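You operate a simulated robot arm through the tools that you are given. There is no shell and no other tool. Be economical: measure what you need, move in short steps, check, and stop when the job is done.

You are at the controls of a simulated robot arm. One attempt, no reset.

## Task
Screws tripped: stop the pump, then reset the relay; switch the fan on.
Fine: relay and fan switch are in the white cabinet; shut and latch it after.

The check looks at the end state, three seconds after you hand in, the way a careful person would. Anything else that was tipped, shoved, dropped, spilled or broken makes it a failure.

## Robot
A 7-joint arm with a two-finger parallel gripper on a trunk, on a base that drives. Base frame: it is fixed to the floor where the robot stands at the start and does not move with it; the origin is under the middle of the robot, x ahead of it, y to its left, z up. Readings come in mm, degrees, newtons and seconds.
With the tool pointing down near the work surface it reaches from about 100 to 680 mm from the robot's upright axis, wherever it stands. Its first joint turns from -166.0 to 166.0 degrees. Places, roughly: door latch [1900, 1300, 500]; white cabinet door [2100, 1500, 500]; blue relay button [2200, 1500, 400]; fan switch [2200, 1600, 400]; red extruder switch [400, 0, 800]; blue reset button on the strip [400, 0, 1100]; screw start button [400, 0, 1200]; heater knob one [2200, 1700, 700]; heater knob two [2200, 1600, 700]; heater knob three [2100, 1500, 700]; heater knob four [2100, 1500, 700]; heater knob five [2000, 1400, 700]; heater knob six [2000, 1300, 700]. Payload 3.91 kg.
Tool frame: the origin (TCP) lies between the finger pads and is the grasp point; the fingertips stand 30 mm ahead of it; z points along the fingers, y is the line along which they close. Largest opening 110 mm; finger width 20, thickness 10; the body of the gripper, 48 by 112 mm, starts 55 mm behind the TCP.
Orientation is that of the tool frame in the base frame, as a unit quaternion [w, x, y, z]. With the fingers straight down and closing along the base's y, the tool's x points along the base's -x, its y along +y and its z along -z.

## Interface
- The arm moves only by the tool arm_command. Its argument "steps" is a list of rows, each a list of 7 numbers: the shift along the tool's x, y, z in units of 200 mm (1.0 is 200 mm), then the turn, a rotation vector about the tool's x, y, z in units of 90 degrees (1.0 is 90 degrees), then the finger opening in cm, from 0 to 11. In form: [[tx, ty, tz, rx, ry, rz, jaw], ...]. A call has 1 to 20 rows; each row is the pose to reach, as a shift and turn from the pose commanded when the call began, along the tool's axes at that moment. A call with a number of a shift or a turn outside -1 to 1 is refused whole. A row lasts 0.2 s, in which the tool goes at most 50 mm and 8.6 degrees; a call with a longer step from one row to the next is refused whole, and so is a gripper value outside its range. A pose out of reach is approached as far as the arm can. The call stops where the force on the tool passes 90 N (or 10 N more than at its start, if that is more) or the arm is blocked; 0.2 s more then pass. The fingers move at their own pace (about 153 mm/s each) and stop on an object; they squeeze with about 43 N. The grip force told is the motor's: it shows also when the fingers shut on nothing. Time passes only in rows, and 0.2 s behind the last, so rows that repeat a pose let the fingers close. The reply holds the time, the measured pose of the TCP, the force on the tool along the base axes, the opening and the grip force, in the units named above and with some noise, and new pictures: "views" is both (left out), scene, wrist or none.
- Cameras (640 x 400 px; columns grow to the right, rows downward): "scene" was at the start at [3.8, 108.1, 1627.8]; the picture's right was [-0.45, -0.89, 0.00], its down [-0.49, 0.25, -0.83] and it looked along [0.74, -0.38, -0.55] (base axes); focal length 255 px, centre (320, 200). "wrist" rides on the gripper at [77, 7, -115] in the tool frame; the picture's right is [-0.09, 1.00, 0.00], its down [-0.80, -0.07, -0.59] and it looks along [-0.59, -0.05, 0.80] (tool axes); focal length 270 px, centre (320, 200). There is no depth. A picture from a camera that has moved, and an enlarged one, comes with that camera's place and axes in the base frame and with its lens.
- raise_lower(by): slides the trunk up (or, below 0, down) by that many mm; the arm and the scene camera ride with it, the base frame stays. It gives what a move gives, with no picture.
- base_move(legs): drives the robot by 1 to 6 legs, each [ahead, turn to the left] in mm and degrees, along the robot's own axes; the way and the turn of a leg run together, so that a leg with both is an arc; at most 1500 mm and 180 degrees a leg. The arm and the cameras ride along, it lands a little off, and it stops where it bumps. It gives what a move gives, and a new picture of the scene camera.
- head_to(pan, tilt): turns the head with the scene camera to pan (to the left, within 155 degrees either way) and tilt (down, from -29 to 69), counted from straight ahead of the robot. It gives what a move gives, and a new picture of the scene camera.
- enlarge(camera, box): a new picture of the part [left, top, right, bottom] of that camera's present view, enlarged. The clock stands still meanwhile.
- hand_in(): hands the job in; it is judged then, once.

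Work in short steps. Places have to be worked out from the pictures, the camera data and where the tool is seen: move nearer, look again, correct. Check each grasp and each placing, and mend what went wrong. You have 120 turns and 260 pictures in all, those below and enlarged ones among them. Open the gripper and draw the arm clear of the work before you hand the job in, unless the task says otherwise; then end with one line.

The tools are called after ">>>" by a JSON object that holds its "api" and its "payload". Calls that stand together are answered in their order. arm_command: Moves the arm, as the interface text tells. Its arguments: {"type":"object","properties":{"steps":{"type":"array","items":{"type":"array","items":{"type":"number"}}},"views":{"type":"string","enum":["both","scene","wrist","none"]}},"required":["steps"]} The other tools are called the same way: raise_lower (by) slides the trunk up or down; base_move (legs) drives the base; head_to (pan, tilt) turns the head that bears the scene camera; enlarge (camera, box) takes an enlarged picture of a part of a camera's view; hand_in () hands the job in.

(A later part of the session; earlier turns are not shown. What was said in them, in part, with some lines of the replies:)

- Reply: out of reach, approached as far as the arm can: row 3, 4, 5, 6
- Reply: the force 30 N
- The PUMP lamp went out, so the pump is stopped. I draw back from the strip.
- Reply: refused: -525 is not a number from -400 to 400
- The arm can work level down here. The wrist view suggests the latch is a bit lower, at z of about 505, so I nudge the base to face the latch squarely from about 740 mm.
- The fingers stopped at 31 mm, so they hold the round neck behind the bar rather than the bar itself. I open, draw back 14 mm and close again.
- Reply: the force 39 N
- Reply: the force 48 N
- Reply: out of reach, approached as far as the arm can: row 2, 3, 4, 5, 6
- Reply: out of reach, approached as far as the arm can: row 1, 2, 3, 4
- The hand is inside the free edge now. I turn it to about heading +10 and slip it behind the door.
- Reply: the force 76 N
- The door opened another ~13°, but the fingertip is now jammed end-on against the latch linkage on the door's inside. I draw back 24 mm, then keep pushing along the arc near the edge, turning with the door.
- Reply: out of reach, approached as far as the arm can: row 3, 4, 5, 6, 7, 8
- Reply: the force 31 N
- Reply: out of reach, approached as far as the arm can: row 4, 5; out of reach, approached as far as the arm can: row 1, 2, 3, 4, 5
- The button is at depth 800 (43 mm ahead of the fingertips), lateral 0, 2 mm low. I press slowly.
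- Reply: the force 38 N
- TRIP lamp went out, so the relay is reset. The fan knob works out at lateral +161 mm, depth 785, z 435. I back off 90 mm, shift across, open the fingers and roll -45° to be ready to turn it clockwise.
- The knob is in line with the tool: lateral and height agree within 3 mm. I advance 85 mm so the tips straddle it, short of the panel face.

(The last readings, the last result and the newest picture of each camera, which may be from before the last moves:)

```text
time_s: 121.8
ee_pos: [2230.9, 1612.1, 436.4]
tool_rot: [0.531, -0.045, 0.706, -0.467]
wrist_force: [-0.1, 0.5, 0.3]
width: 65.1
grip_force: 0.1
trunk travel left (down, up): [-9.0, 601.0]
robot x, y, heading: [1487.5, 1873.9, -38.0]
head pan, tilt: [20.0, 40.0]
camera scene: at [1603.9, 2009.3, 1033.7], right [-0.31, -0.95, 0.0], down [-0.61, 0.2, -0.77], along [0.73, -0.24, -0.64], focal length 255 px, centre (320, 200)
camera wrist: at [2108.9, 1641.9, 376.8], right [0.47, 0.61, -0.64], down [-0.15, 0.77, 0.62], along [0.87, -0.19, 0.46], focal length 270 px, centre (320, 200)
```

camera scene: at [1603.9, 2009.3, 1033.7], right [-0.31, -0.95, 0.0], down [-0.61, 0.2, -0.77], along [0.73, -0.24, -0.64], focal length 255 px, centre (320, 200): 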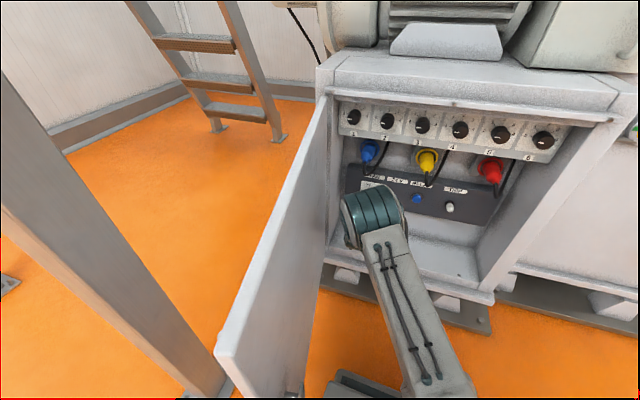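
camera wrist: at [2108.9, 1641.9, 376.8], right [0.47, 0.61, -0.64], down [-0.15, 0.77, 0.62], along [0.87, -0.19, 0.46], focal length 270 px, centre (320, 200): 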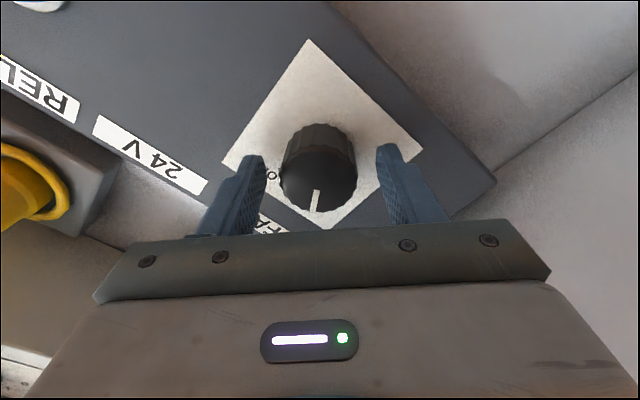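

The knob lies between the fingers. I close on it and turn clockwise 45°.

>>> {"api": "arm_command", "payload": {"steps": [[0, 0, 0, 0, 0, 0, 4], [0, 0, 0, 0, 0, 0, 2], [0, 0, 0, 0, 0, 0, 2], [0, 0, 0, 0, 0, 0.08, 2], [0, 0, 0, 0, 0, 0.16, 2], [0, 0, 0, 0, 0, 0.24, 2], [0, 0, 0, 0, 0, 0.32, 2], [0, 0, 0, 0, 0, 0.4, 2], [0, 0, 0, 0, 0, 0.5, 2], [0, 0, 0, 0, 0, 0.5, 2]]}}

>>> {"api": "enlarge", "payload": {"camera": "wrist", "box": [200, 20, 440, 240]}}

```text
refused: row 9 steps farther than a row can; nothing moved
```

```text
1.82 times, centred on (320, 130) of wrist
camera zoom: at [2108.9, 1641.9, 376.8], right [0.47, 0.61, -0.64], down [-0.15, 0.77, 0.62], along [0.87, -0.19, 0.46], focal length 491 px, centre (320, 327)
```

zoom: 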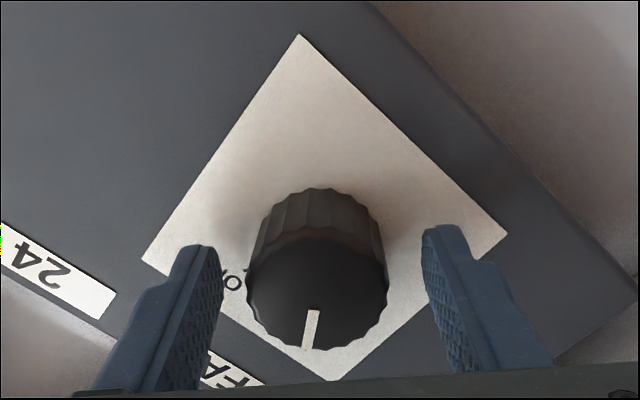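

One row's turn was too large; I resend it with smaller rows.

>>> {"api": "arm_command", "payload": {"steps": [[0, 0, 0, 0, 0, 0, 4], [0, 0, 0, 0, 0, 0, 2], [0, 0, 0, 0, 0, 0, 2], [0, 0, 0, 0, 0, 0.08, 2], [0, 0, 0, 0, 0, 0.16, 2], [0, 0, 0, 0, 0, 0.24, 2], [0, 0, 0, 0, 0, 0.32, 2], [0, 0, 0, 0, 0, 0.4, 2], [0, 0, 0, 0, 0, 0.48, 2], [0, 0, 0, 0, 0, 0.48, 2]]}}

>>> {"api": "enlarge", "payload": {"camera": "wrist", "box": [200, 20, 440, 240]}}

```text
time_s: 124.0
ee_pos: [2231.2, 1612.4, 437.9]
tool_rot: [0.666, 0.219, 0.672, -0.239]
wrist_force: [2.3, -6.8, 5.2]
width: 42.0
grip_force: 45.3
trunk travel left (down, up): [-9.0, 601.0]
robot x, y, heading: [1490.0, 1874.9, -38.3]
head pan, tilt: [20.0, 40.0]
camera scene: at [1603.7, 2009.0, 1033.8], right [-0.31, -0.95, 0.0], down [-0.61, 0.2, -0.77], along [0.73, -0.24, -0.64], focal length 255 px, centre (320, 200)
camera wrist: at [2142.1, 1684.8, 358.8], right [0.61, 0.79, 0.06], down [-0.5, 0.33, 0.8], along [0.61, -0.52, 0.59], focal length 270 px, centre (320, 200)
```

scene: 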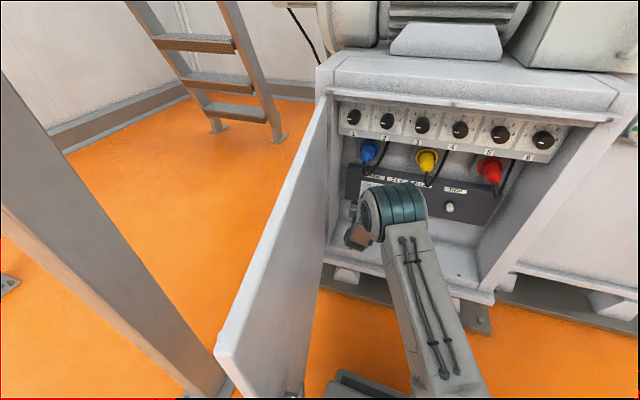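
wrist: 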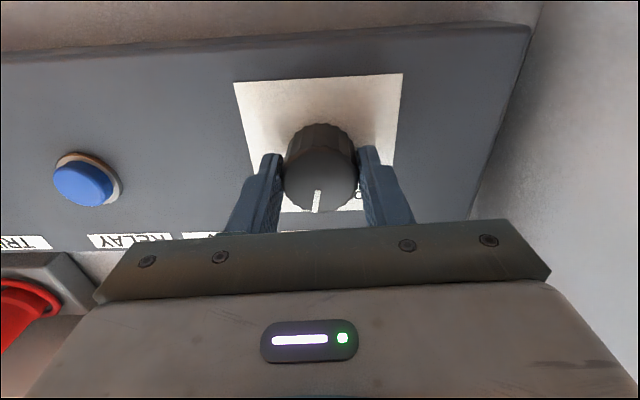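

```text
1.82 times, centred on (320, 130) of wrist
camera zoom: at [2142.1, 1684.8, 358.8], right [0.61, 0.79, 0.06], down [-0.5, 0.33, 0.8], along [0.61, -0.52, 0.59], focal length 491 px, centre (320, 327)
```

zoom: 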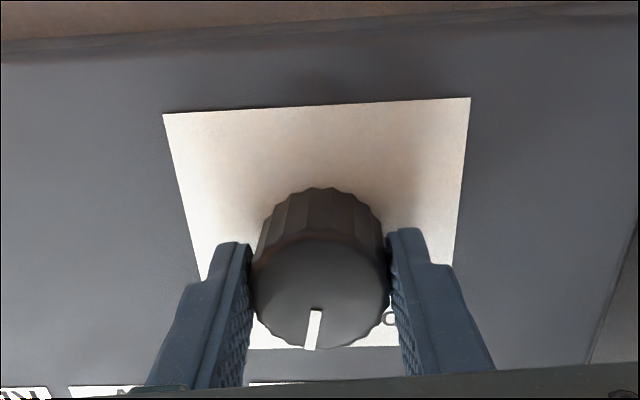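

The pointer turned with the hand and now points straight up; ON is further clockwise. I turn another 43°.

>>> {"api": "arm_command", "payload": {"steps": [[0, 0, 0, 0, 0, 0.08, 2], [0, 0, 0, 0, 0, 0.16, 2], [0, 0, 0, 0, 0, 0.24, 2], [0, 0, 0, 0, 0, 0.32, 2], [0, 0, 0, 0, 0, 0.4, 2], [0, 0, 0, 0, 0, 0.48, 2], [0, 0, 0, 0, 0, 0.48, 2]]}}

>>> {"api": "enlarge", "payload": {"camera": "wrist", "box": [200, 20, 440, 240]}}

```text
time_s: 125.6
ee_pos: [2230.0, 1614.4, 435.2]
tool_rot: [0.706, 0.45, 0.546, 0.024]
wrist_force: [-2.2, 0.2, -1.9]
width: 41.7
grip_force: 45.9
trunk travel left (down, up): [-9.0, 601.0]
robot x, y, heading: [1486.8, 1872.0, -38.0]
head pan, tilt: [20.0, 40.0]
camera scene: at [1603.7, 2009.4, 1033.7], right [-0.31, -0.95, 0.0], down [-0.61, 0.2, -0.77], along [0.73, -0.24, -0.64], focal length 255 px, centre (320, 200)
camera wrist: at [2173.3, 1727.4, 382.1], right [0.42, 0.54, 0.73], down [-0.83, -0.1, 0.55], along [0.37, -0.83, 0.41], focal length 270 px, centre (320, 200)
```

scene: 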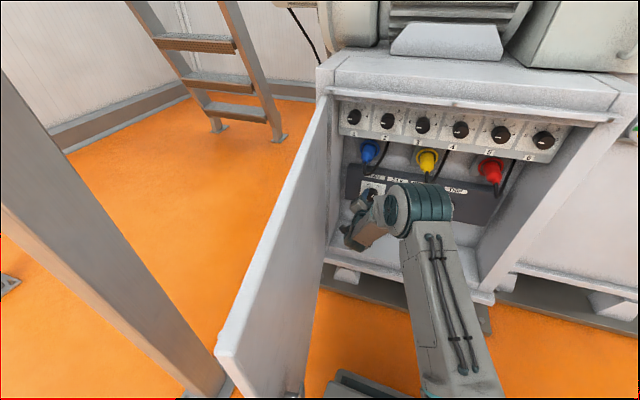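
wrist: 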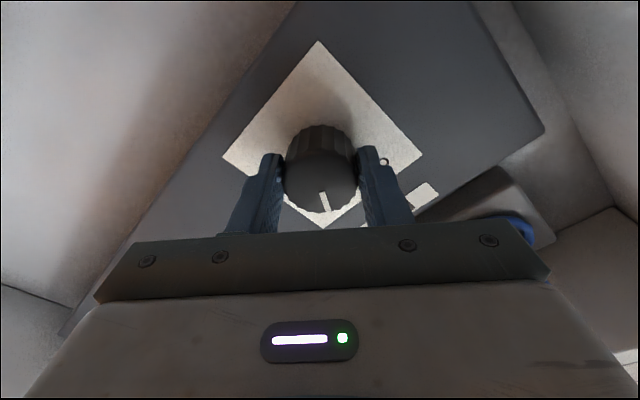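

```text
1.82 times, centred on (320, 130) of wrist
camera zoom: at [2173.3, 1727.4, 382.1], right [0.42, 0.54, 0.73], down [-0.83, -0.1, 0.55], along [0.37, -0.83, 0.41], focal length 491 px, centre (320, 327)
```

zoom: 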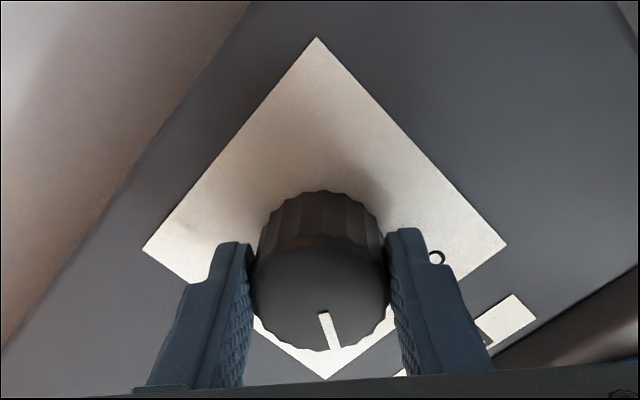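

The pointer lagged by some 20° at the end, so the knob reached its stop, which should be ON. I release, back off straight and look.

>>> {"api": "arm_command", "payload": {"steps": [[0, 0, 0, 0, 0, 0, 4], [0, 0, 0, 0, 0, 0, 6.5], [0, 0, -0.2, 0, 0, 0, 6.5], [0, 0, -0.4, 0, 0, 0, 6.5], [0, 0, -0.5, 0, 0, -0.08, 6.5], [0, 0, -0.5, 0, 0, -0.16, 5], [0, 0, -0.5, 0, 0, -0.24, 4], [0, 0, -0.5, 0, 0, -0.32, 2], [0, 0, -0.5, 0, 0, -0.4, 0], [0, 0, -0.5, 0, 0, -0.47, 0], [0, 0, -0.5, 0, 0, -0.47, 0]]}}

>>> {"api": "enlarge", "payload": {"camera": "wrist", "box": [200, 0, 480, 180]}}

```text
time_s: 128.0
ee_pos: [2151.0, 1673.3, 437.0]
tool_rot: [0.667, 0.222, 0.671, -0.234]
wrist_force: [0.9, 0.7, -1.3]
width: 0.3
grip_force: 37.1
trunk travel left (down, up): [-9.0, 601.0]
robot x, y, heading: [1489.6, 1873.8, -37.9]
head pan, tilt: [20.0, 40.0]
camera scene: at [1603.8, 2009.2, 1033.7], right [-0.31, -0.95, 0.0], down [-0.61, 0.2, -0.77], along [0.73, -0.24, -0.64], focal length 255 px, centre (320, 200)
camera wrist: at [2063.4, 1747.2, 358.6], right [0.61, 0.79, 0.07], down [-0.5, 0.32, 0.8], along [0.61, -0.53, 0.59], focal length 270 px, centre (320, 200)
```

scene: 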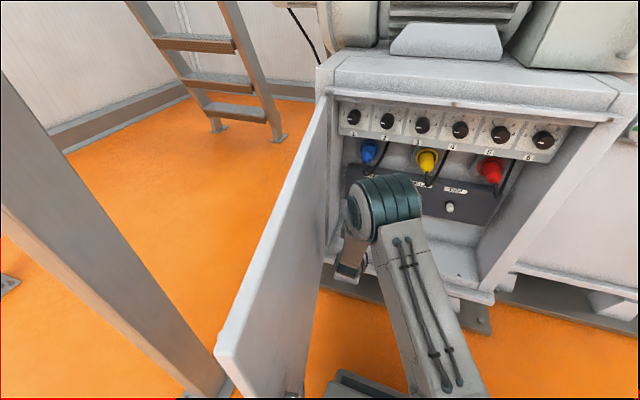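
wrist: 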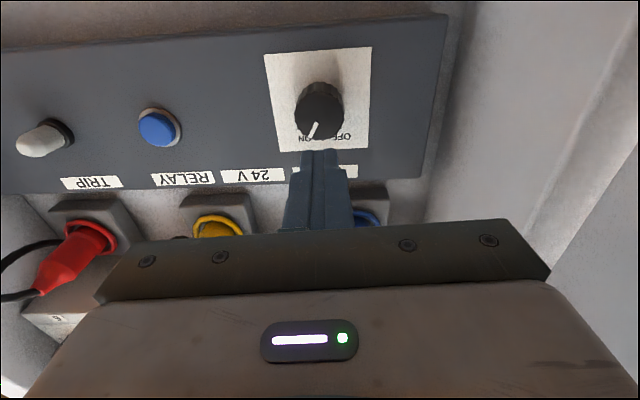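

```text
2.22 times, centred on (340, 90) of wrist
camera zoom: at [2063.4, 1747.2, 358.6], right [0.61, 0.79, 0.07], down [-0.5, 0.32, 0.8], along [0.61, -0.53, 0.59], focal length 601 px, centre (276, 444)
```

zoom: 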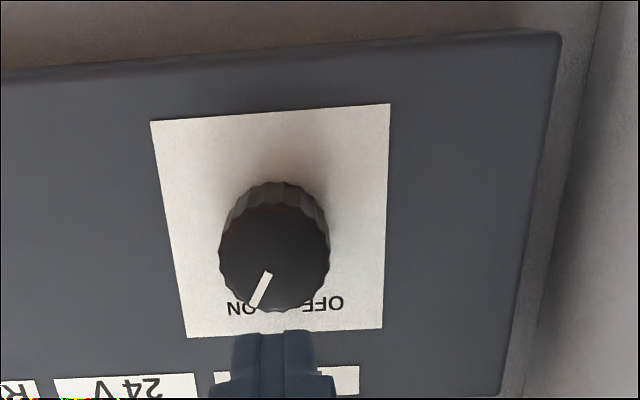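

The FAN pointer now stands at ON, the TRIP lamp is off. I withdraw the hand from the cabinet and bring it to the right, away from the door.

>>> {"api": "arm_command", "payload": {"steps": [[0, 0, -0.2, 0, 0, 0, 0], [0, -0.05, -0.4, 0, 0, 0, 0], [-0.1, -0.2, -0.5, 0, 0, 0, 0], [-0.3, -0.3, -0.5, 0, 0, 0, 0], [-0.5, -0.4, -0.5, 0, 0, 0, 0], [-0.7, -0.5, -0.5, 0, 0, 0, 0], [-0.9, -0.6, -0.5, 0, 0, 0, 0], [-1.0, -0.8, -0.5, 0, 0, 0, 0], [-1.0, -1.0, -0.5, 0, 0, 0, 0], [-1.0, -1.0, -0.5, 0, 0, 0, 0]], "views": "scene"}}

>>> {"api": "enlarge", "payload": {"camera": "scene", "box": [330, 150, 490, 250]}}

```text
time_s: 130.2
ee_pos: [1951.6, 1580.7, 640.1]
tool_rot: [0.667, 0.224, 0.671, -0.234]
wrist_force: [0.0, 0.5, 1.0]
width: 0.0
grip_force: 37.6
trunk travel left (down, up): [-9.0, 601.0]
robot x, y, heading: [1489.2, 1871.0, -38.1]
head pan, tilt: [20.0, 40.0]
camera scene: at [1603.8, 2009.2, 1033.7], right [-0.31, -0.95, 0.0], down [-0.61, 0.2, -0.77], along [0.73, -0.24, -0.64], focal length 255 px, centre (320, 200)
```

scene: 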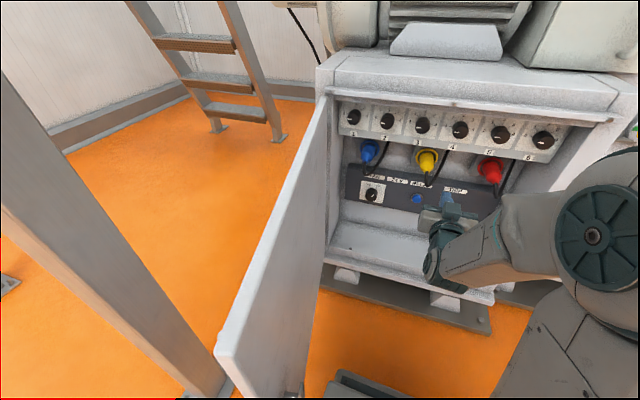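

```text
4.00 times, centred on (410, 200) of scene
camera zoom: at [1603.8, 2009.2, 1033.7], right [-0.31, -0.95, 0.0], down [-0.61, 0.2, -0.77], along [0.73, -0.24, -0.64], focal length 1018 px, centre (-40, 200)
```

zoom: 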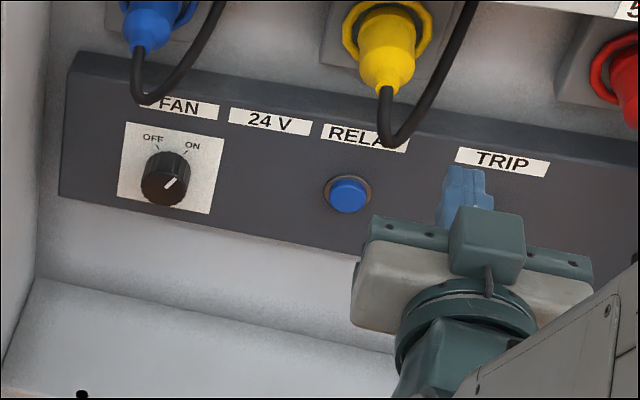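

The pointer lines up exactly with ON. Now I back straight out and reposition to push the door shut from its outer side, near the free edge.

>>> {"api": "base_move", "payload": {"legs": [[-600, 0], [0, -52], [200, 0], [0, 75]]}}

>>> {"api": "head_to", "payload": {"pan": 0, "tilt": 28}}

```text
time_s: 140.3
ee_pos: [1558.2, 1962.2, 639.3]
tool_rot: [0.701, 0.081, 0.703, -0.092]
wrist_force: [0.7, -0.4, 0.6]
width: 0.0
grip_force: 37.6
trunk travel left (down, up): [-9.0, 601.0]
robot x, y, heading: [1019.7, 2043.9, -14.5]
head pan, tilt: [20.0, 40.0]
camera scene: at [1065.3, 2214.8, 1033.7], right [0.1, -1.0, 0.0], down [-0.64, -0.06, -0.77], along [0.76, 0.07, -0.64], focal length 255 px, centre (320, 200)
```

scene: 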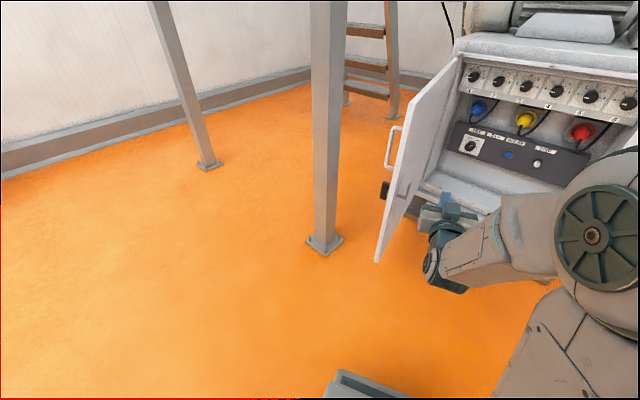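

```text
time_s: 141.2
ee_pos: [1557.3, 1962.7, 639.7]
tool_rot: [0.701, 0.081, 0.703, -0.091]
wrist_force: [0.6, 0.8, 0.4]
width: 0.1
grip_force: 37.4
trunk travel left (down, up): [-9.0, 601.0]
robot x, y, heading: [1017.2, 2039.9, -14.5]
head pan, tilt: [0.0, 28.0]
camera scene: at [1069.1, 2183.9, 1052.2], right [-0.25, -0.97, 0.0], down [-0.46, 0.12, -0.88], along [0.86, -0.22, -0.47], focal length 255 px, centre (320, 200)
```

scene: 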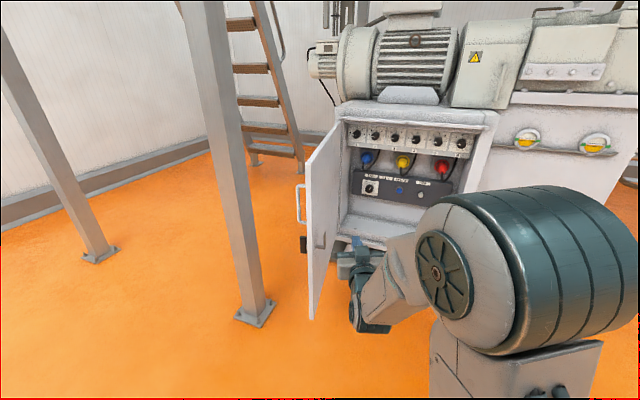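

From here, I bring the hand up to z 770 (above the handles) and to the left, and turn it to heading -45, still short of the door.

>>> {"api": "arm_command", "payload": {"steps": [[-0.11, 0.16, -0.02, 0.057, 0, 0, 0], [-0.22, 0.32, -0.04, 0.113, 0, 0, 0], [-0.33, 0.47, -0.06, 0.17, 0, 0, 0], [-0.44, 0.63, -0.08, 0.227, 0, 0, 0], [-0.55, 0.79, -0.1, 0.283, 0, 0, 0], [-0.65, 0.945, -0.115, 0.34, 0, 0, 0], [-0.65, 0.945, -0.115, 0.34, 0, 0, 0]]}}

```text
time_s: 142.8
ee_pos: [1581.5, 2153.8, 768.2]
tool_rot: [0.654, 0.264, 0.653, -0.275]
wrist_force: [1.0, 0.1, -0.1]
width: 0.1
grip_force: 38.0
trunk travel left (down, up): [-9.0, 601.0]
robot x, y, heading: [1018.7, 2047.9, -14.4]
head pan, tilt: [0.0, 28.0]
camera scene: at [1069.1, 2183.9, 1052.3], right [-0.25, -0.97, 0.0], down [-0.45, 0.12, -0.88], along [0.86, -0.22, -0.47], focal length 255 px, centre (320, 200)
camera wrist: at [1503.1, 2237.5, 688.5], right [0.7, 0.71, 0.07], down [-0.47, 0.38, 0.8], along [0.54, -0.59, 0.6], focal length 270 px, centre (320, 200)
```

scene: 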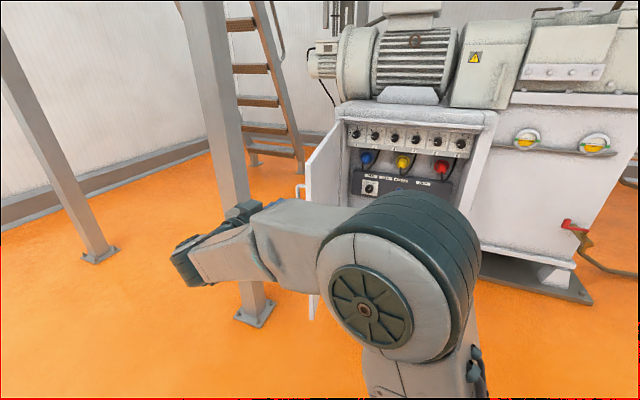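
wrist: 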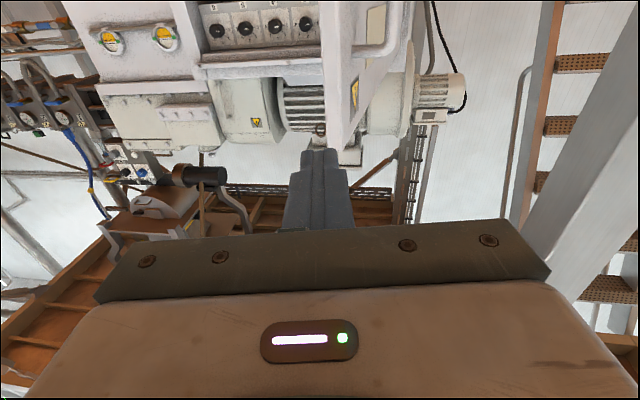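

The door's top is at 822 and my finger at 768, above the pull handle. I drive forward 180 mm to bring the fingertip to the outer side of the door.

>>> {"api": "base_move", "payload": {"legs": [[180, 0]]}}

>>> {"api": "enlarge", "payload": {"camera": "wrist", "box": [0, 0, 640, 400]}}

```text
time_s: 144.3
ee_pos: [1755.3, 2109.2, 767.2]
tool_rot: [0.654, 0.264, 0.653, -0.274]
wrist_force: [0.7, 0.4, 0.5]
width: 0.0
grip_force: 37.9
trunk travel left (down, up): [-9.0, 601.0]
robot x, y, heading: [1189.2, 2000.1, -14.5]
head pan, tilt: [0.0, 28.0]
camera scene: at [1243.8, 2139.1, 1052.3], right [-0.25, -0.97, 0.0], down [-0.45, 0.12, -0.88], along [0.86, -0.22, -0.47], focal length 255 px, centre (320, 200)
```

scene: 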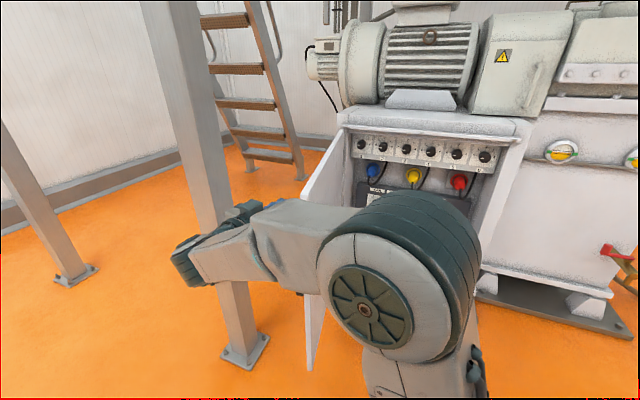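

```text
1.00 times, centred on (320, 200) of wrist
camera zoom: at [1677.9, 2192.1, 688.3], right [0.7, 0.71, 0.07], down [-0.47, 0.38, 0.8], along [0.54, -0.59, 0.6], focal length 270 px, centre (320, 200)
```

zoom: 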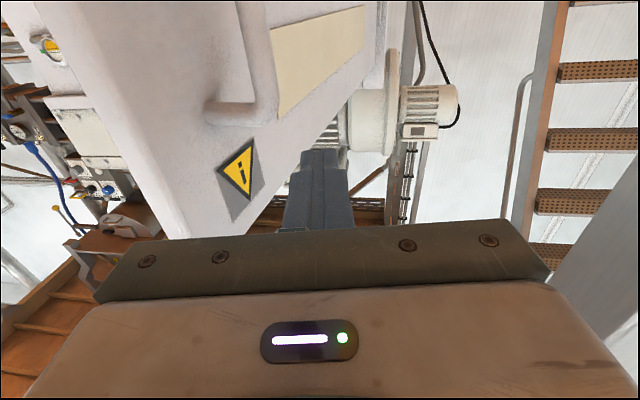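

The finger is on the outer side, with the door on its left. I sweep it along the door's closing arc, first stage.

>>> {"api": "arm_command", "payload": {"steps": [[0, -0.2, 0.05, 0, 0, 0, 0], [0, -0.37, 0.123, 0, 0, 0, 0], [0, -0.59, 0.22, 0, 0, 0, 0], [0, -0.81, 0.325, 0, 0, 0, 0], [0, -0.99, 0.44, 0, 0, 0, 0], [0, -0.99, 0.44, 0, 0, 0, 0]]}}

```text
time_s: 145.7
ee_pos: [1679.5, 1905.4, 770.3]
tool_rot: [0.655, 0.263, 0.654, -0.274]
wrist_force: [0.8, 0.6, 0.4]
width: 0.0
grip_force: 37.7
trunk travel left (down, up): [-9.0, 601.0]
robot x, y, heading: [1190.3, 1998.2, -14.5]
head pan, tilt: [0.0, 28.0]
camera scene: at [1243.8, 2139.0, 1052.3], right [-0.25, -0.97, 0.0], down [-0.45, 0.12, -0.88], along [0.86, -0.22, -0.47], focal length 255 px, centre (320, 200)
camera wrist: at [1601.1, 1989.3, 691.4], right [0.7, 0.71, 0.07], down [-0.47, 0.38, 0.8], along [0.54, -0.59, 0.6], focal length 270 px, centre (320, 200)
```

scene: 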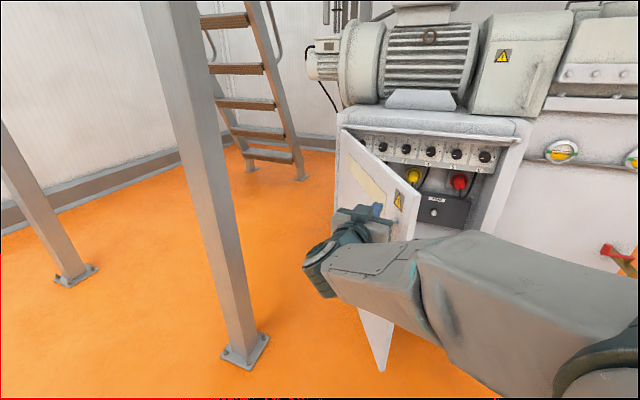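
wrist: 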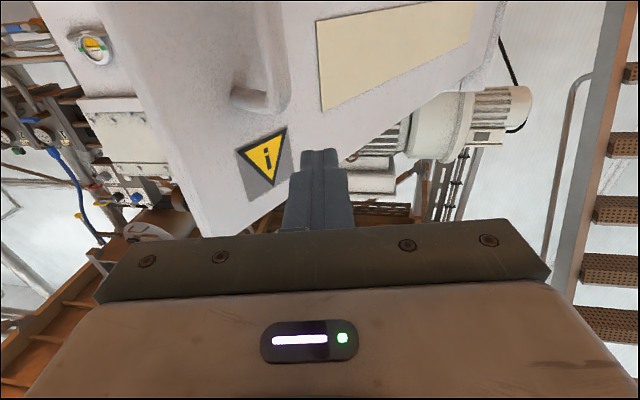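

The door follows without effort. I continue the sweep.

>>> {"api": "arm_command", "payload": {"steps": [[0, -0.165, 0.125, 0, 0, 0, 0], [0, -0.33, 0.25, 0, 0, 0, 0], [0, -0.46, 0.39, 0, 0, 0, 0], [0, -0.59, 0.53, 0, 0, 0, 0], [0, -0.705, 0.69, 0, 0, 0, 0], [0, -0.815, 0.85, 0, 0, 0, 0], [0, -0.815, 0.85, 0, 0, 0, 0]]}}

```text
time_s: 147.3
ee_pos: [1685.5, 1669.3, 773.9]
tool_rot: [0.655, 0.263, 0.653, -0.274]
wrist_force: [-0.5, -0.1, 0.1]
width: 0.0
grip_force: 37.7
trunk travel left (down, up): [-9.0, 601.0]
robot x, y, heading: [1187.0, 2000.8, -14.3]
head pan, tilt: [0.0, 28.0]
camera scene: at [1243.8, 2139.0, 1052.3], right [-0.25, -0.97, 0.0], down [-0.45, 0.12, -0.88], along [0.86, -0.22, -0.47], focal length 255 px, centre (320, 200)
camera wrist: at [1608.3, 1753.7, 695.5], right [0.7, 0.71, 0.07], down [-0.47, 0.38, 0.8], along [0.54, -0.59, 0.6], focal length 270 px, centre (320, 200)
```

scene: 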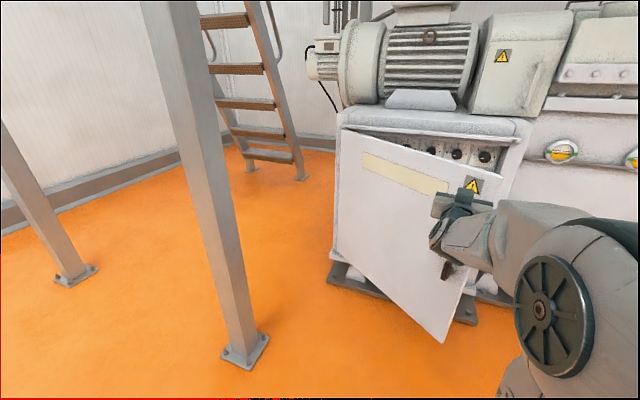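
wrist: 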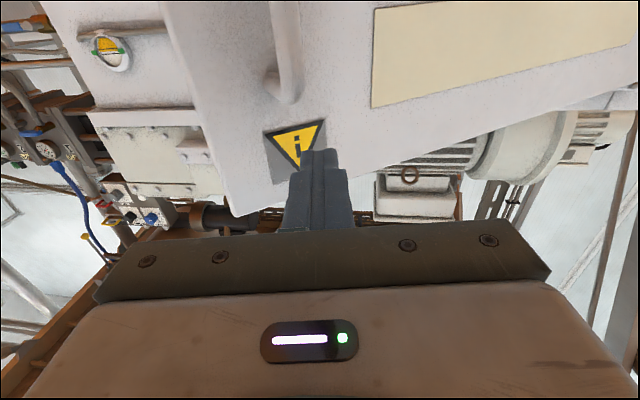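

The door is about 35° from closed. I lift the finger off and shift the base to face the door squarely, as I did for unlatching.

>>> {"api": "arm_command", "payload": {"steps": [[0, 0, -0.2, 0, 0, 0, 0], [0, -0.1, -0.4, 0, 0, 0, 0], [0, -0.1, -0.4, 0, 0, 0, 0]], "views": "none"}}

>>> {"api": "base_move", "payload": {"legs": [[0, -45.3], [226, 0], [0, 21.7]]}}

```text
time_s: 148.1
ee_pos: [1614.4, 1714.4, 772.9]
tool_rot: [0.655, 0.263, 0.653, -0.275]
wrist_force: [-0.4, 1.0, -0.1]
width: 0.0
grip_force: 37.4
trunk travel left (down, up): [-9.0, 601.0]
robot x, y, heading: [1192.5, 2000.0, -14.4]
head pan, tilt: [0.0, 28.0]
```

```text
time_s: 153.0
ee_pos: [1578.8, 1373.7, 773.4]
tool_rot: [0.585, 0.392, 0.586, -0.403]
wrist_force: [-0.4, -0.3, 0.8]
width: 0.0
grip_force: 37.3
trunk travel left (down, up): [-9.0, 601.0]
robot x, y, heading: [1305.3, 1801.9, -37.8]
head pan, tilt: [0.0, 28.0]
camera scene: at [1410.0, 1911.5, 1052.3], right [-0.62, -0.79, 0.0], down [-0.37, 0.29, -0.88], along [0.7, -0.54, -0.47], focal length 255 px, centre (320, 200)
```

scene: 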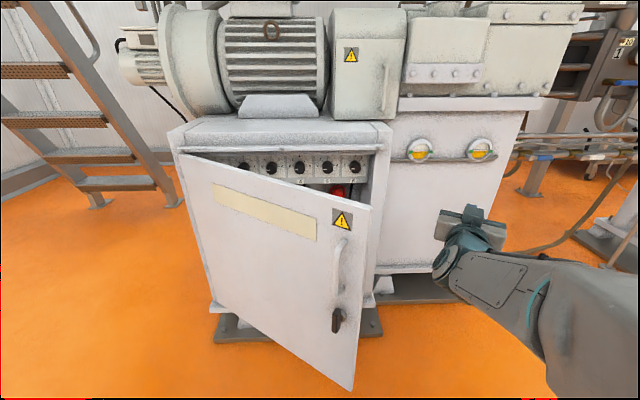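

The free edge is at about (1676, 1591). I back the base 150 mm for room, then bring the hand in front of the door near its edge.

>>> {"api": "base_move", "payload": {"legs": [[-150, 0]]}}

>>> {"api": "arm_command", "payload": {"steps": [[-0.02, 0.19, -0.11, -0.055, 0, 0, 0], [-0.04, 0.38, -0.22, -0.11, 0, 0, 0], [-0.06, 0.57, -0.33, -0.165, 0, 0, 0], [-0.08, 0.76, -0.44, -0.22, 0, 0, 0], [-0.08, 0.94, -0.54, -0.27, 0, 0, 0], [-0.08, 0.94, -0.54, -0.34, 0, 0, 0], [-0.08, 0.94, -0.54, -0.34, 0, 0, 0]]}}

```text
time_s: 154.4
ee_pos: [1459.9, 1465.2, 774.3]
tool_rot: [0.585, 0.392, 0.586, -0.403]
wrist_force: [-0.5, 0.2, -0.4]
width: 0.0
grip_force: 37.3
trunk travel left (down, up): [-9.0, 601.0]
robot x, y, heading: [1187.9, 1897.5, -38.0]
head pan, tilt: [0.0, 28.0]
camera scene: at [1291.5, 2004.3, 1052.3], right [-0.62, -0.79, 0.0], down [-0.37, 0.29, -0.88], along [0.7, -0.54, -0.47], focal length 255 px, centre (320, 200)
```

scene: 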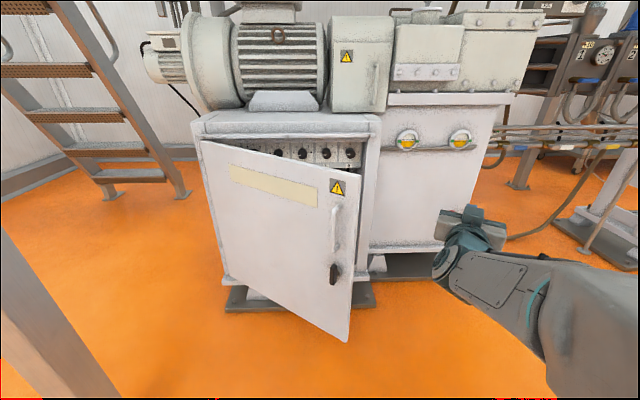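

```text
time_s: 156.0
ee_pos: [1597.7, 1636.1, 783.5]
tool_rot: [0.666, 0.223, 0.673, -0.233]
wrist_force: [-0.2, 0.8, -0.3]
width: 0.0
grip_force: 38.1
trunk travel left (down, up): [-9.0, 601.0]
robot x, y, heading: [1186.1, 1894.6, -38.1]
head pan, tilt: [0.0, 28.0]
camera scene: at [1294.6, 2003.7, 1051.9], right [-0.62, -0.79, 0.0], down [-0.37, 0.29, -0.88], along [0.69, -0.54, -0.47], focal length 255 px, centre (320, 200)
camera wrist: at [1508.7, 1709.5, 707.0], right [0.61, 0.79, 0.07], down [-0.5, 0.32, 0.8], along [0.61, -0.53, 0.59], focal length 270 px, centre (320, 200)
```

scene: 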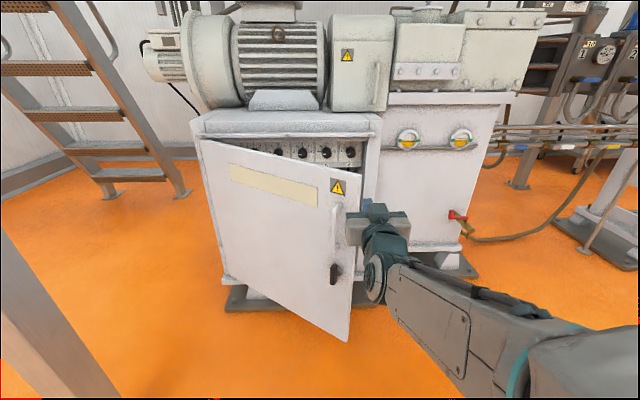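
wrist: 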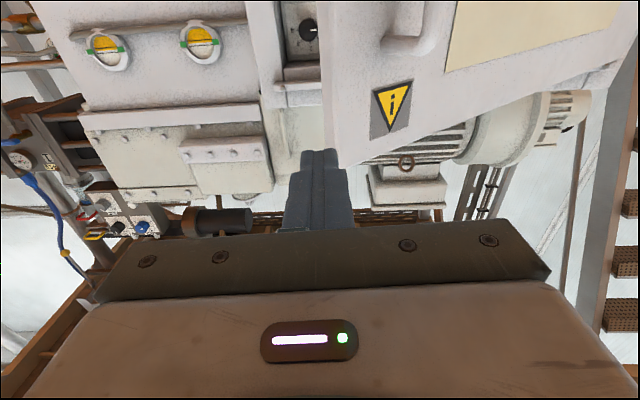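

The finger is level with the edge. I move 80 mm left in front of the door, then push straight ahead.

>>> {"api": "arm_command", "payload": {"steps": [[0, 0.2, 0, 0, 0, 0, 0], [0, 0.4, 0, 0, 0, 0, 0], [0, 0.4, 0.2, 0, 0, 0, 0], [0, 0.4, 0.4, 0, 0, 0, 0], [0, 0.4, 0.55, 0, 0, 0, 0], [0, 0.4, 0.7, 0, 0, 0, 0], [0, 0.4, 0.85, 0, 0, 0, 0], [0, 0.4, 0.85, 0, 0, 0, 0]]}}

```text
time_s: 157.8
ee_pos: [1779.5, 1595.4, 785.3]
tool_rot: [0.668, 0.221, 0.672, -0.233]
wrist_force: [0.1, 0.1, 0.4]
width: 0.1
grip_force: 37.3
trunk travel left (down, up): [-9.0, 601.0]
robot x, y, heading: [1186.3, 1899.0, -38.3]
head pan, tilt: [0.0, 28.0]
camera scene: at [1291.5, 2004.3, 1052.3], right [-0.62, -0.79, 0.0], down [-0.37, 0.29, -0.88], along [0.7, -0.54, -0.47], focal length 255 px, centre (320, 200)
camera wrist: at [1690.4, 1669.1, 706.9], right [0.61, 0.79, 0.07], down [-0.51, 0.32, 0.8], along [0.61, -0.53, 0.59], focal length 270 px, centre (320, 200)
```

scene: 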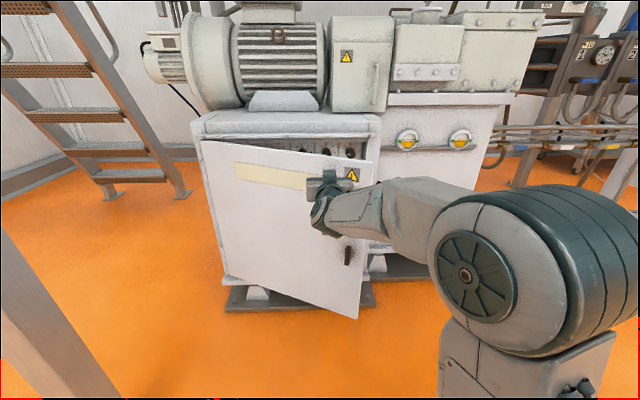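
wrist: 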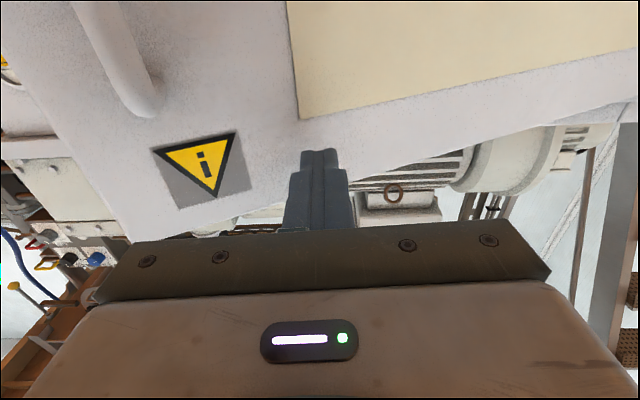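

The door is about 20° from closed. I lower the finger 20 mm to stay under the gutter above the door, then push on with the base by 150 mm.

>>> {"api": "arm_command", "payload": {"steps": [[0.1, 0, 0, 0, 0, 0, 0], [0.1, 0, 0, 0, 0, 0, 0]], "views": "none"}}

>>> {"api": "base_move", "payload": {"legs": [[150, 0]]}}

```text
time_s: 158.4
ee_pos: [1777.2, 1595.3, 765.2]
tool_rot: [0.667, 0.224, 0.671, -0.235]
wrist_force: [0.3, -0.6, -0.3]
width: 0.3
grip_force: 37.6
trunk travel left (down, up): [-9.0, 601.0]
robot x, y, heading: [1184.9, 1900.5, -38.1]
head pan, tilt: [0.0, 28.0]
```

```text
time_s: 159.8
ee_pos: [1895.6, 1501.2, 764.4]
tool_rot: [0.667, 0.223, 0.671, -0.234]
wrist_force: [-0.1, 0.1, 0.1]
width: 0.0
grip_force: 37.9
trunk travel left (down, up): [-9.0, 601.0]
robot x, y, heading: [1301.9, 1804.1, -38.3]
head pan, tilt: [0.0, 28.0]
camera scene: at [1410.6, 1911.0, 1052.3], right [-0.62, -0.79, 0.0], down [-0.37, 0.29, -0.88], along [0.7, -0.54, -0.47], focal length 255 px, centre (320, 200)
```

scene: 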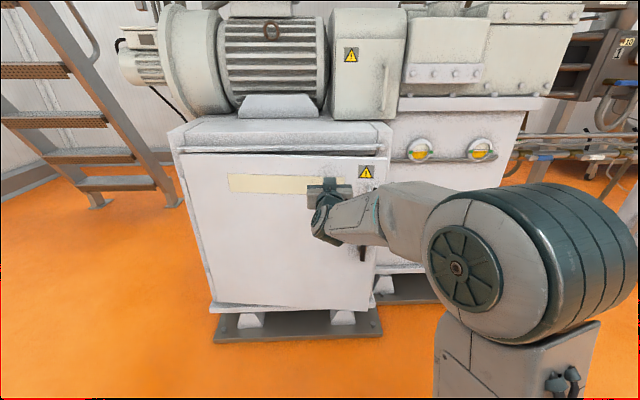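

It's nearly shut. I push the rest with the arm, slowly near the end.

>>> {"api": "arm_command", "payload": {"steps": [[0, 0, 0.15, 0, 0, 0, 0], [0, 0, 0.3, 0, 0, 0, 0], [0, 0, 0.38, 0, 0, 0, 0], [0, 0, 0.42, 0, 0, 0, 0], [0, 0, 0.45, 0, 0, 0, 0], [0, 0, 0.48, 0, 0, 0, 0], [0, 0, 0.5, 0, 0, 0, 0]]}}

```text
time_s: 160.7
ee_pos: [1954.6, 1457.6, 765.3]
tool_rot: [0.666, 0.224, 0.673, -0.233]
wrist_force: [-41.0, 20.9, 4.3]
width: 0.1
grip_force: 38.1
trunk travel left (down, up): [-9.0, 601.0]
robot x, y, heading: [1303.8, 1801.2, -38.2]
head pan, tilt: [0.0, 28.0]
stopped in row 4: the force on the tool passed its limit (the readings are from after the stop); the commanded pose is now the measured one
camera scene: at [1405.3, 1914.3, 1052.6], right [-0.62, -0.79, 0.0], down [-0.37, 0.29, -0.88], along [0.7, -0.54, -0.47], focal length 255 px, centre (320, 200)
camera wrist: at [1865.7, 1532.1, 687.4], right [0.61, 0.79, 0.07], down [-0.5, 0.31, 0.8], along [0.61, -0.53, 0.59], focal length 270 px, centre (320, 200)
```

scene: 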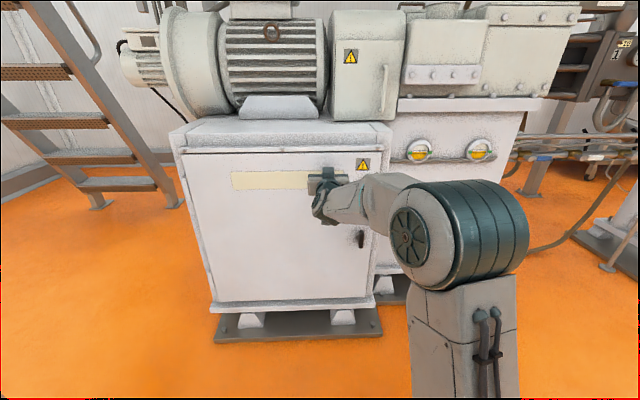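
wrist: 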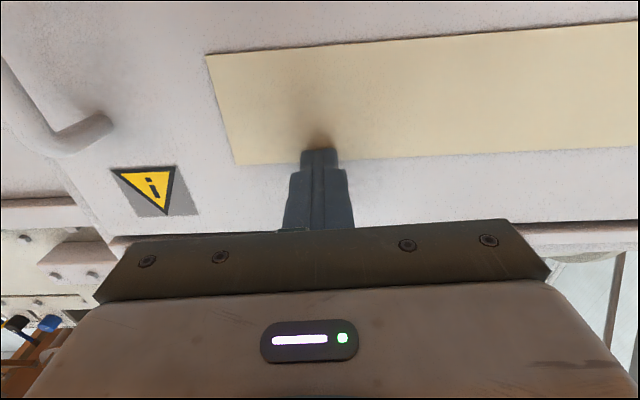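

The door met its stop and looks flush. I back off and move down to the latch bar, fingers opening to 6 cm.

>>> {"api": "arm_command", "payload": {"steps": [[0, 0, -0.2, 0, 0, 0, 0], [0, 0, -0.4, 0, 0, 0, 0], [0, -0.1, -0.55, 0, 0, 0, 2], [0.1, -0.3, -0.6, 0, 0, 0, 4], [0.25, -0.5, -0.6, 0, 0, 0, 6], [0.45, -0.6, -0.6, 0, 0, 0, 6], [0.65, -0.6, -0.6, 0, 0, 0, 6], [0.85, -0.6, -0.6, 0, 0, 0, 6], [1.0, -0.6, -0.6, 0, 0, 0, 6], [1.0, -0.6, -0.6, 0, 0, 0, 6]], "views": "none"}}

>>> {"api": "arm_command", "payload": {"steps": [[0.15, 0, 0, 0, 0, 0, 6], [0.26, 0, 0, 0, 0, 0, 6], [0.26, 0, 0, 0, 0, 0, 6]]}}

```text
time_s: 162.9
ee_pos: [1787.2, 1434.3, 563.0]
tool_rot: [0.664, 0.224, 0.675, -0.232]
wrist_force: [0.2, 0.4, 0.9]
width: 60.0
grip_force: 0.1
trunk travel left (down, up): [-9.0, 601.0]
robot x, y, heading: [1302.6, 1803.5, -38.0]
head pan, tilt: [0.0, 28.0]
```

```text
time_s: 163.7
ee_pos: [1786.1, 1432.8, 510.9]
tool_rot: [0.664, 0.223, 0.675, -0.231]
wrist_force: [0.7, 0.8, 0.2]
width: 60.0
grip_force: 0.1
trunk travel left (down, up): [-9.0, 601.0]
robot x, y, heading: [1306.7, 1804.9, -37.8]
head pan, tilt: [0.0, 28.0]
camera scene: at [1409.3, 1912.0, 1052.3], right [-0.62, -0.79, 0.0], down [-0.37, 0.29, -0.88], along [0.7, -0.54, -0.47], focal length 255 px, centre (320, 200)
camera wrist: at [1696.4, 1506.8, 434.9], right [0.61, 0.79, 0.07], down [-0.5, 0.31, 0.81], along [0.62, -0.53, 0.58], focal length 270 px, centre (320, 200)
```

scene: 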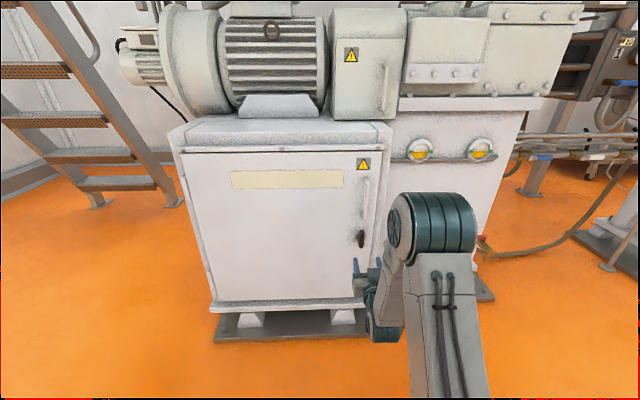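
wrist: 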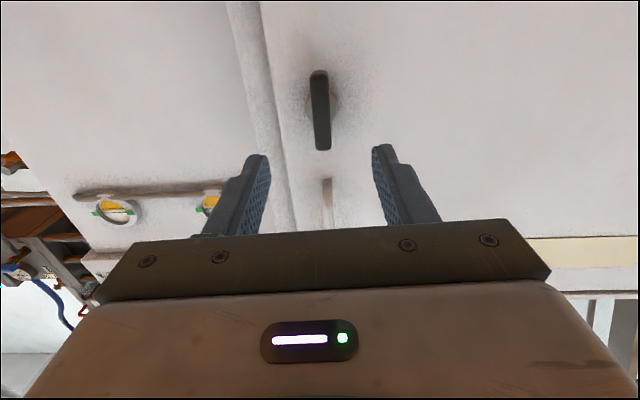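

The bar is vertical and centred between the fingers. I advance to the earlier grasp depth (104 mm) and close.

>>> {"api": "arm_command", "payload": {"steps": [[-0.015, 0.01, 0.2, 0, 0, 0, 6], [-0.015, 0.01, 0.4, 0, 0, 0, 6], [-0.015, 0.01, 0.52, 0, 0, 0, 6], [-0.015, 0.01, 0.52, 0, 0, 0, 3], [-0.015, 0.01, 0.52, 0, 0, 0, 1], [-0.015, 0.01, 0.52, 0, 0, 0, 1], [-0.015, 0.01, 0.52, 0, 0, 0, 1]], "views": "wrist"}}

```text
time_s: 165.3
ee_pos: [1868.2, 1369.5, 514.6]
tool_rot: [0.664, 0.224, 0.675, -0.232]
wrist_force: [-1.5, -0.9, -1.3]
width: 16.4
grip_force: 45.2
trunk travel left (down, up): [-9.0, 601.0]
robot x, y, heading: [1307.4, 1803.1, -38.1]
head pan, tilt: [0.0, 28.0]
camera wrist: at [1779.6, 1444.2, 436.4], right [0.61, 0.79, 0.07], down [-0.5, 0.31, 0.81], along [0.62, -0.53, 0.58], focal length 270 px, centre (320, 200)
```

wrist: 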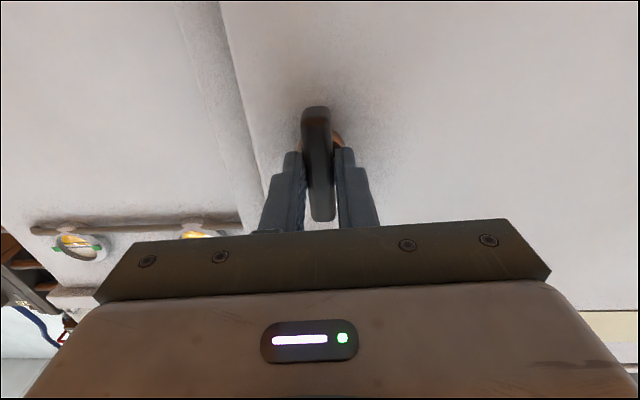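

It grips the bar, at the same place as when the door was first shut. I turn it clockwise 90° with a slight forward push to keep the door home.

>>> {"api": "arm_command", "payload": {"steps": [[0, 0, 0.02, 0, 0, 0.09, 1], [0, 0, 0.02, 0, 0, 0.18, 1], [0, 0, 0.02, 0, 0, 0.27, 1], [0, 0, 0.02, 0, 0, 0.36, 1], [0, 0, 0.02, 0, 0, 0.45, 1], [0, 0, 0.02, 0, 0, 0.54, 1], [0, 0, 0.02, 0, 0, 0.63, 1], [0, 0, 0.02, 0, 0, 0.72, 1], [0, 0, 0.02, 0, 0, 0.81, 1], [0, 0, 0.02, 0, 0, 0.9, 1], [0, 0, 0.02, 0, 0, 0.99, 1], [0, 0, 0.02, 0, 0, 1.0, 1], [0, 0, 0.02, 0, 0, 1.0, 1]]}}

```text
time_s: 168.1
ee_pos: [1872.4, 1369.2, 515.3]
tool_rot: [0.634, 0.634, 0.32, 0.306]
wrist_force: [-5.4, 10.8, 3.7]
width: 15.7
grip_force: 44.9
trunk travel left (down, up): [-9.0, 601.0]
robot x, y, heading: [1304.3, 1809.0, -37.8]
head pan, tilt: [0.0, 28.0]
camera scene: at [1408.8, 1912.6, 1052.3], right [-0.62, -0.79, 0.0], down [-0.37, 0.29, -0.88], along [0.7, -0.54, -0.47], focal length 255 px, centre (320, 200)
camera wrist: at [1827.8, 1499.3, 520.5], right [-0.04, -0.06, 1.0], down [-0.96, -0.27, -0.05], along [0.28, -0.96, -0.05], focal length 270 px, centre (320, 200)
```

scene: 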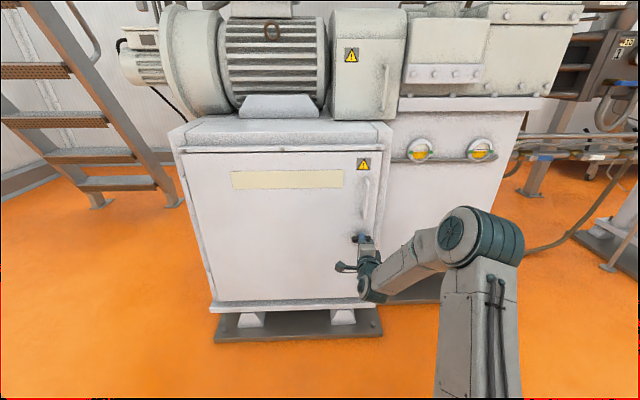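
wrist: 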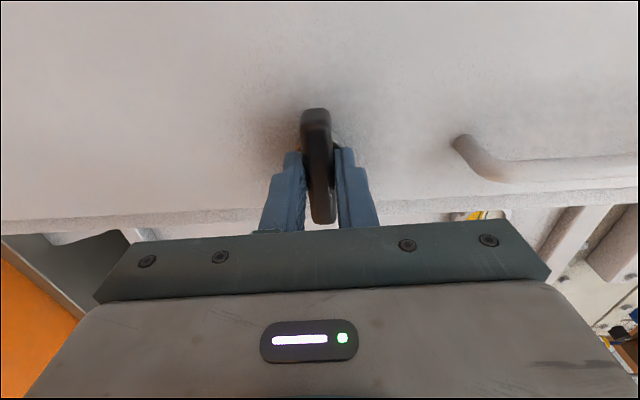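

The bar is horizontal again. I test it with a light tug of 12 mm.

>>> {"api": "arm_command", "payload": {"steps": [[0, 0, -0.03, 0, 0, 0, 1], [0, 0, -0.06, 0, 0, 0, 1]], "views": "scene"}}

```text
time_s: 168.7
ee_pos: [1864.4, 1374.1, 515.5]
tool_rot: [0.635, 0.634, 0.318, 0.306]
wrist_force: [29.3, -15.4, 8.9]
width: 15.9
grip_force: 45.0
trunk travel left (down, up): [-9.0, 601.0]
robot x, y, heading: [1304.9, 1804.1, -38.0]
head pan, tilt: [0.0, 28.0]
camera scene: at [1410.7, 1911.2, 1052.4], right [-0.62, -0.79, 0.0], down [-0.37, 0.29, -0.88], along [0.69, -0.54, -0.47], focal length 255 px, centre (320, 200)
```

scene: 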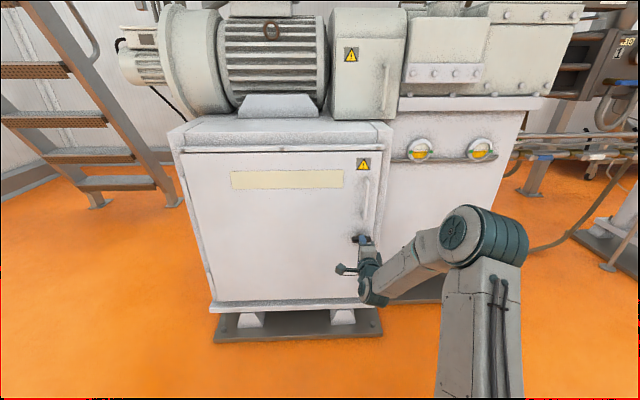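

The door resists the pull with some 33 N, so it is latched. I release the bar and draw the arm well back.

>>> {"api": "arm_command", "payload": {"steps": [[0, 0, 0.03, 0, 0, 0, 1], [0, 0, 0.03, 0, 0, 0, 4], [0, 0, 0.03, 0, 0, 0, 6], [0, 0, -0.2, 0, 0, 0, 6], [0, 0, -0.4, 0, 0, 0, 6], [0, 0, -0.6, 0, 0, 0, 6], [0, 0, -0.6, 0, 0, 0, 6]], "views": "wrist"}}

>>> {"api": "base_move", "payload": {"legs": [[-250, 0]]}}

>>> {"api": "enlarge", "payload": {"camera": "scene", "box": [190, 120, 390, 300]}}

```text
time_s: 170.3
ee_pos: [1766.9, 1449.9, 514.6]
tool_rot: [0.634, 0.635, 0.319, 0.306]
wrist_force: [0.2, -0.4, 0.2]
width: 59.9
grip_force: 0.0
trunk travel left (down, up): [-9.0, 601.0]
robot x, y, heading: [1303.4, 1802.7, -37.8]
head pan, tilt: [0.0, 28.0]
camera wrist: at [1722.5, 1580.0, 520.8], right [-0.04, -0.06, 1.0], down [-0.96, -0.27, -0.05], along [0.27, -0.96, -0.05], focal length 270 px, centre (320, 200)
```

wrist: 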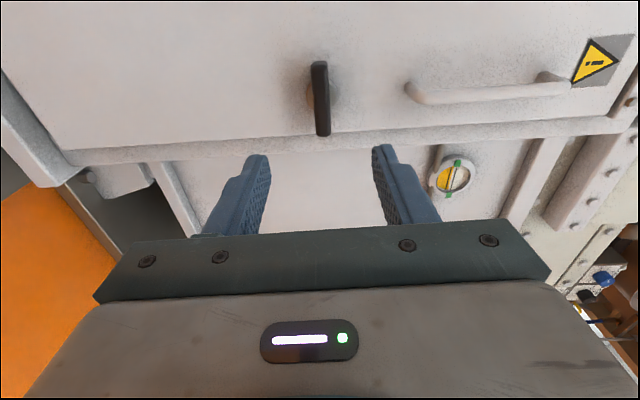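

```text
time_s: 172.1
ee_pos: [1571.2, 1603.6, 515.8]
tool_rot: [0.634, 0.635, 0.319, 0.307]
wrist_force: [-1.0, -0.2, -0.7]
width: 59.9
grip_force: 0.1
trunk travel left (down, up): [-9.0, 601.0]
robot x, y, heading: [1109.7, 1961.5, -38.1]
head pan, tilt: [0.0, 28.0]
camera scene: at [1214.0, 2064.9, 1052.3], right [-0.62, -0.79, 0.0], down [-0.37, 0.29, -0.88], along [0.69, -0.54, -0.47], focal length 255 px, centre (320, 200)
```

scene: 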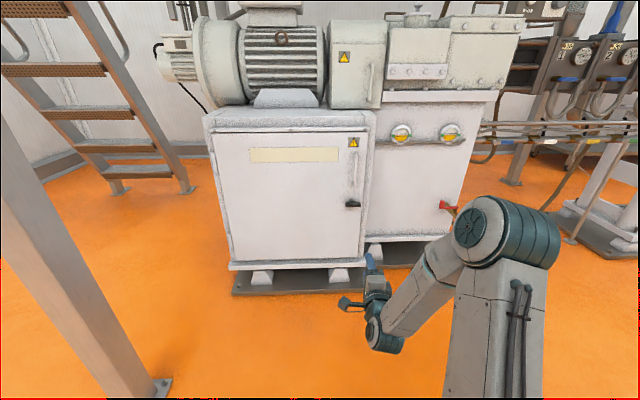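

```text
2.22 times, centred on (290, 210) of scene
camera zoom: at [1214.0, 2064.9, 1052.3], right [-0.62, -0.79, 0.0], down [-0.37, 0.29, -0.88], along [0.69, -0.54, -0.47], focal length 566 px, centre (387, 178)
```

zoom: 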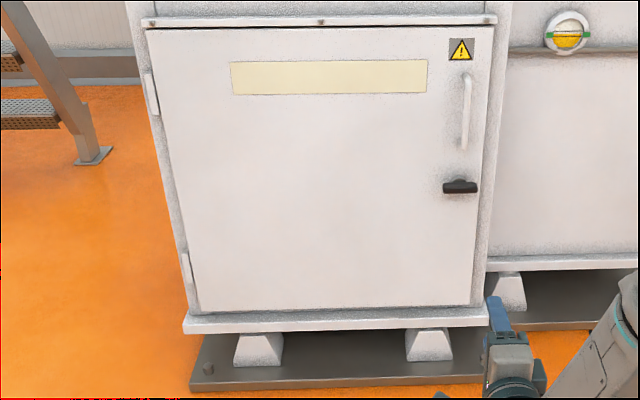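

The door is flush and the latch bar is horizontal, as it was at the start. The pump is off, the relay is reset, the fan is ON, the gripper is open and the arm is clear, so I hand in.

>>> {"api": "hand_in", "payload": {}}

```text
The job is handed in.
```

I stopped the pump, then reset the relay (the TRIP lamp went out) and turned the fan switch to ON. The white cabinet is shut and latched: its door held against a light tug.
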